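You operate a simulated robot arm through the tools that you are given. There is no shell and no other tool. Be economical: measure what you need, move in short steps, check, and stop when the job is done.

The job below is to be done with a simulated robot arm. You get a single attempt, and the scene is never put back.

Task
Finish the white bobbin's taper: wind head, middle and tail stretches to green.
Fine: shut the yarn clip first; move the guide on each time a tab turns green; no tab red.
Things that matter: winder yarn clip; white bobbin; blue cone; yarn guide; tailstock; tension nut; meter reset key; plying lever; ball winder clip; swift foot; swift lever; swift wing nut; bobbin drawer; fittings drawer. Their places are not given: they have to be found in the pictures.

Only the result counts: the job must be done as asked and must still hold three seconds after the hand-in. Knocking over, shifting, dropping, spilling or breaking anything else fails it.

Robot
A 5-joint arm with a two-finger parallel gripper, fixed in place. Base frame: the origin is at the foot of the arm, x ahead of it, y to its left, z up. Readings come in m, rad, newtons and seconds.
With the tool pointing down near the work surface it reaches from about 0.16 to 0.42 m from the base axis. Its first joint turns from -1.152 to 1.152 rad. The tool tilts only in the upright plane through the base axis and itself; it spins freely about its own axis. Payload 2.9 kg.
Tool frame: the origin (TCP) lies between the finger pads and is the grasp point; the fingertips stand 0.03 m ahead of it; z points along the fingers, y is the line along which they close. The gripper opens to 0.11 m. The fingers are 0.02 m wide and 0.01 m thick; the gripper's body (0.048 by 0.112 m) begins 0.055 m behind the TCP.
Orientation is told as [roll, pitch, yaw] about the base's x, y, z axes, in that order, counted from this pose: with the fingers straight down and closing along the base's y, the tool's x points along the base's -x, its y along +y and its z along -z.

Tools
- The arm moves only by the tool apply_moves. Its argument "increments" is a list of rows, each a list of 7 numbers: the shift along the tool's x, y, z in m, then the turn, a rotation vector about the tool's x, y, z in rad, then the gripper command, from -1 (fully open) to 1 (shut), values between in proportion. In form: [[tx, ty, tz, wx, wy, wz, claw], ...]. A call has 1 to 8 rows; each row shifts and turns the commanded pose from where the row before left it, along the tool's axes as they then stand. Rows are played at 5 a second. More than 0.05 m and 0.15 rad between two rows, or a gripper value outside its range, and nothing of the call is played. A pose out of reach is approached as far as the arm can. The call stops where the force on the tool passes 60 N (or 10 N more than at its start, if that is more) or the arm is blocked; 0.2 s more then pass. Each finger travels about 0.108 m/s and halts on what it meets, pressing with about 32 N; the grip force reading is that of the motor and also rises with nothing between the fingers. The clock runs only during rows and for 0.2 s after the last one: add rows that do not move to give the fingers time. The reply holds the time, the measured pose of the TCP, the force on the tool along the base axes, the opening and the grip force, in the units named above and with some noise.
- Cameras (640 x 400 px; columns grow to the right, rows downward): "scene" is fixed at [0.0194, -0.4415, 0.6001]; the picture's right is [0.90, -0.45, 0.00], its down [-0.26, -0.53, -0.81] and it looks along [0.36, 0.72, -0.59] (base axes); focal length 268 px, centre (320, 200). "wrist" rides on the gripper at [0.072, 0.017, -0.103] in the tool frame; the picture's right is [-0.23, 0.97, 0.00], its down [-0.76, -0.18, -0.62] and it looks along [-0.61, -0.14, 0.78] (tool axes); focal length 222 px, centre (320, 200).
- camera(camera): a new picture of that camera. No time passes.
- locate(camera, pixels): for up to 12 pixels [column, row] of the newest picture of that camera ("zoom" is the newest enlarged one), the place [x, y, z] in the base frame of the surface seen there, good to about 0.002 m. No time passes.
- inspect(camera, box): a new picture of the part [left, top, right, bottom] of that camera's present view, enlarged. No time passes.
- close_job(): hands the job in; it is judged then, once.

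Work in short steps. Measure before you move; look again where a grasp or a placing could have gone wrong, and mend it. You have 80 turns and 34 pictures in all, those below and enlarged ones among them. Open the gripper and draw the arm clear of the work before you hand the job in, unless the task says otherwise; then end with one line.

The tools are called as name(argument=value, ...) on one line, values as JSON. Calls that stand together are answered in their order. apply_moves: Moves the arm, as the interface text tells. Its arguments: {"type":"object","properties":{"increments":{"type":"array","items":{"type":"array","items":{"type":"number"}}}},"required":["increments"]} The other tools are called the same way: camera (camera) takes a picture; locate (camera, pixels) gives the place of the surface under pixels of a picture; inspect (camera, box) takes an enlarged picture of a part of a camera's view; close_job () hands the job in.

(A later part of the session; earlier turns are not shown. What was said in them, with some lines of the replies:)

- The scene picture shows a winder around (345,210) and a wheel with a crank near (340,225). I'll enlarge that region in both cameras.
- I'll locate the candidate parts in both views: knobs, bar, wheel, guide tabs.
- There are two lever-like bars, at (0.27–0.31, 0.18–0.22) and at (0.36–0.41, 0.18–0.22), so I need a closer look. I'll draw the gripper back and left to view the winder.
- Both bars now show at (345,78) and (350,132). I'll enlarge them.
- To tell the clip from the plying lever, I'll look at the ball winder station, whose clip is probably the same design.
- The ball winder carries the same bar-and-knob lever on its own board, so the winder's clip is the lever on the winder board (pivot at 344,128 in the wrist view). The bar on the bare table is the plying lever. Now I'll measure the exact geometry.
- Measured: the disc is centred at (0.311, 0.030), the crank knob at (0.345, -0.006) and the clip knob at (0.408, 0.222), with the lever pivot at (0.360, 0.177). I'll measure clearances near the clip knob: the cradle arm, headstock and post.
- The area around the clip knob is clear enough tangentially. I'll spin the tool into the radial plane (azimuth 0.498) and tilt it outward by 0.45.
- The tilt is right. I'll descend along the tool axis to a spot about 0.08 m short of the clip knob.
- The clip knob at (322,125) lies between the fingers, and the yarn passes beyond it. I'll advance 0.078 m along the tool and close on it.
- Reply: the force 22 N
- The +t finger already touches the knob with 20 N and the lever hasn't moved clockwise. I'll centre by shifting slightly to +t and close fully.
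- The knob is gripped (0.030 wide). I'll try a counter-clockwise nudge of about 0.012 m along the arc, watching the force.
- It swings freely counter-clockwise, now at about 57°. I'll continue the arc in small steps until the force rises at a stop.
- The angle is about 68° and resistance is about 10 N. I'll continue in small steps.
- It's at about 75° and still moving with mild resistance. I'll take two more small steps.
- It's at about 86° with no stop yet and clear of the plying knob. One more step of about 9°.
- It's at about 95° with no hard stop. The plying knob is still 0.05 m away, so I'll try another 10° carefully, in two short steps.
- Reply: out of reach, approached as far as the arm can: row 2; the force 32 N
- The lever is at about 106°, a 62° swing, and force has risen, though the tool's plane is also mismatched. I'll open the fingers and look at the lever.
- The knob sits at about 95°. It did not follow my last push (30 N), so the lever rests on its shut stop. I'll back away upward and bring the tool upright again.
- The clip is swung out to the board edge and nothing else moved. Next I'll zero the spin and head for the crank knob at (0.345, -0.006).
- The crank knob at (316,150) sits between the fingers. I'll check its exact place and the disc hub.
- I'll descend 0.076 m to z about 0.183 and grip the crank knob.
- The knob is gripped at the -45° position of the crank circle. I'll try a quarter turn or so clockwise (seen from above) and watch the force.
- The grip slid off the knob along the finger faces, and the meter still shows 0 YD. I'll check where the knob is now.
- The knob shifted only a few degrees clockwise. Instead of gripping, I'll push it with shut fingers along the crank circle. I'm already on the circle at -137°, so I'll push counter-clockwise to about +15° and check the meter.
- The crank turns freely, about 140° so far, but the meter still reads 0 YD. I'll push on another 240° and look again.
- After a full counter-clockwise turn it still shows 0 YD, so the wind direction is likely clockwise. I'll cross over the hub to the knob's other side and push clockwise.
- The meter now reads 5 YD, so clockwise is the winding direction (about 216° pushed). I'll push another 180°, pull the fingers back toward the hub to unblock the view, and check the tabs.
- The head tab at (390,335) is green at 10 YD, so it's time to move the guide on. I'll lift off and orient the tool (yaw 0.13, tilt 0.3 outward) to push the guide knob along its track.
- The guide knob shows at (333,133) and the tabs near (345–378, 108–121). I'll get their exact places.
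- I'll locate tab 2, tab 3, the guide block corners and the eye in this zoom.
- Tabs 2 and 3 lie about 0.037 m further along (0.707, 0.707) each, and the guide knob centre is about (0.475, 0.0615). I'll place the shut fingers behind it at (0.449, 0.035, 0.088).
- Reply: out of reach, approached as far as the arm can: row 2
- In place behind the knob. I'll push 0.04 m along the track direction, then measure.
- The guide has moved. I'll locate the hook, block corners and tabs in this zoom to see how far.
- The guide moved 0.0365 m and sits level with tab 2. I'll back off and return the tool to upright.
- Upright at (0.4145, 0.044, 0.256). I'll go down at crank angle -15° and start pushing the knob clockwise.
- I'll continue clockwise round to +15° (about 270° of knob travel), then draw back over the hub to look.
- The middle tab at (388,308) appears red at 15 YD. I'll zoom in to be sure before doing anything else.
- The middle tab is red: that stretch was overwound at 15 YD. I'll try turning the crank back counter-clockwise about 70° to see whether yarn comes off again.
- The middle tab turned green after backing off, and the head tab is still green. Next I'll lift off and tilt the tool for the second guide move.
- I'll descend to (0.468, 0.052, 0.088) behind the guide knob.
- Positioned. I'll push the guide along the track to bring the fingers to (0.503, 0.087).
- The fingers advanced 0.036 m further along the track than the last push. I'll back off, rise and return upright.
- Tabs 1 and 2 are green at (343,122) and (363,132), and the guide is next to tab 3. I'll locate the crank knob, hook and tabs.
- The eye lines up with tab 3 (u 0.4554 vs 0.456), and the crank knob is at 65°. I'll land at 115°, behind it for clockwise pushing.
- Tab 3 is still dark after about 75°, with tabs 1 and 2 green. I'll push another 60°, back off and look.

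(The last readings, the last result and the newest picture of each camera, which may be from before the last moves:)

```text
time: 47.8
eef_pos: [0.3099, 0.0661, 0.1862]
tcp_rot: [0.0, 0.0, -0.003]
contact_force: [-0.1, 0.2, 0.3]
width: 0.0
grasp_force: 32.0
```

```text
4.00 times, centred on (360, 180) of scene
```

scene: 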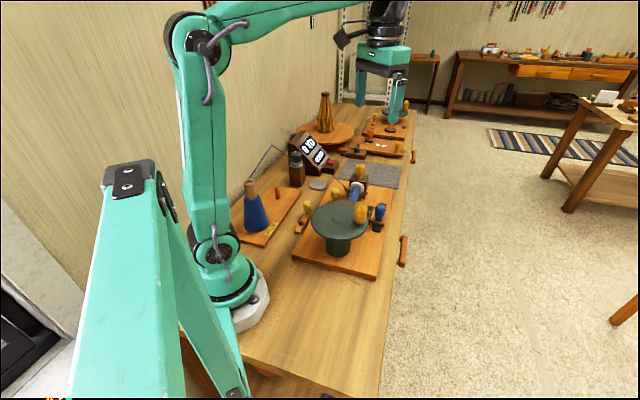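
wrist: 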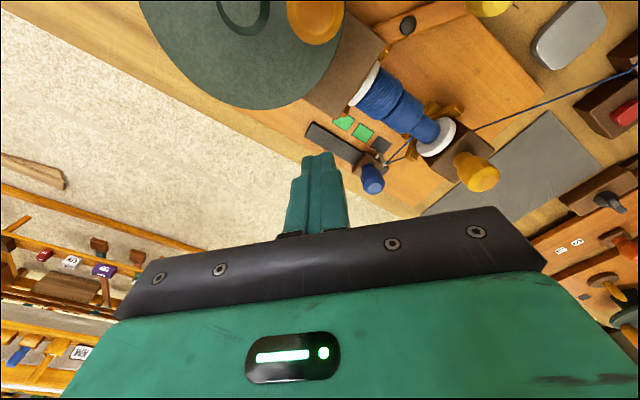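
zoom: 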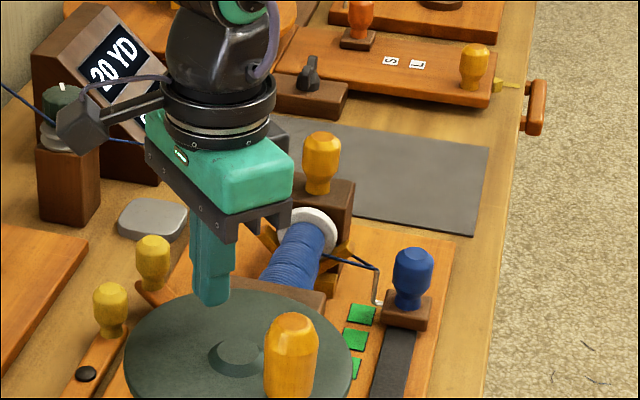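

All three tabs are green. I'll lift straight off, open the gripper and draw clear.

apply_moves(increments=[[0, 0, -0.045, 0, 0, 0, 1], [0, 0, -0.045, 0, 0, 0, 1], [0, 0, -0.045, 0, 0, 0, 1], [0, 0, -0.045, 0, 0, 0, -0.5], [0, 0, -0.04, 0, 0, 0, -1], [0.01, 0, -0.02, 0, 0, 0, -1], [0, 0, 0, 0, 0, 0, -1]])

inspect(camera="scene", box=[280, 130, 410, 240])

```text
time: 49.4
eef_pos: [0.3, 0.0698, 0.425]
tcp_rot: [-0.001, 0.0, -0.004]
contact_force: [0.1, 0.1, 0.4]
width: 0.11
grasp_force: 0.0
```

```text
3.64 times, centred on (345, 185) of scene
```

zoom: 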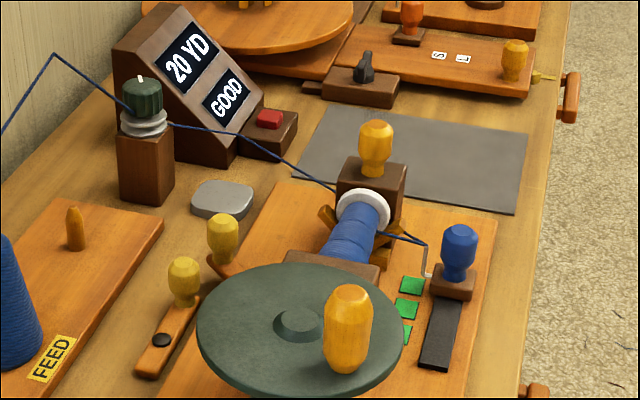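

All three tabs are green, the meter shows 20 YD and GOOD, the clip is shut, and the arm is clear with the gripper open. I'll hand it in.

close_job()

```text
The job is handed in.
```

The taper was handed in with the clip shut and the head, middle and tail tabs all green (20 YD, GOOD), but I overwound the middle stretch and its tab went red until I turned the crank back, so "no tab red" was briefly broken.
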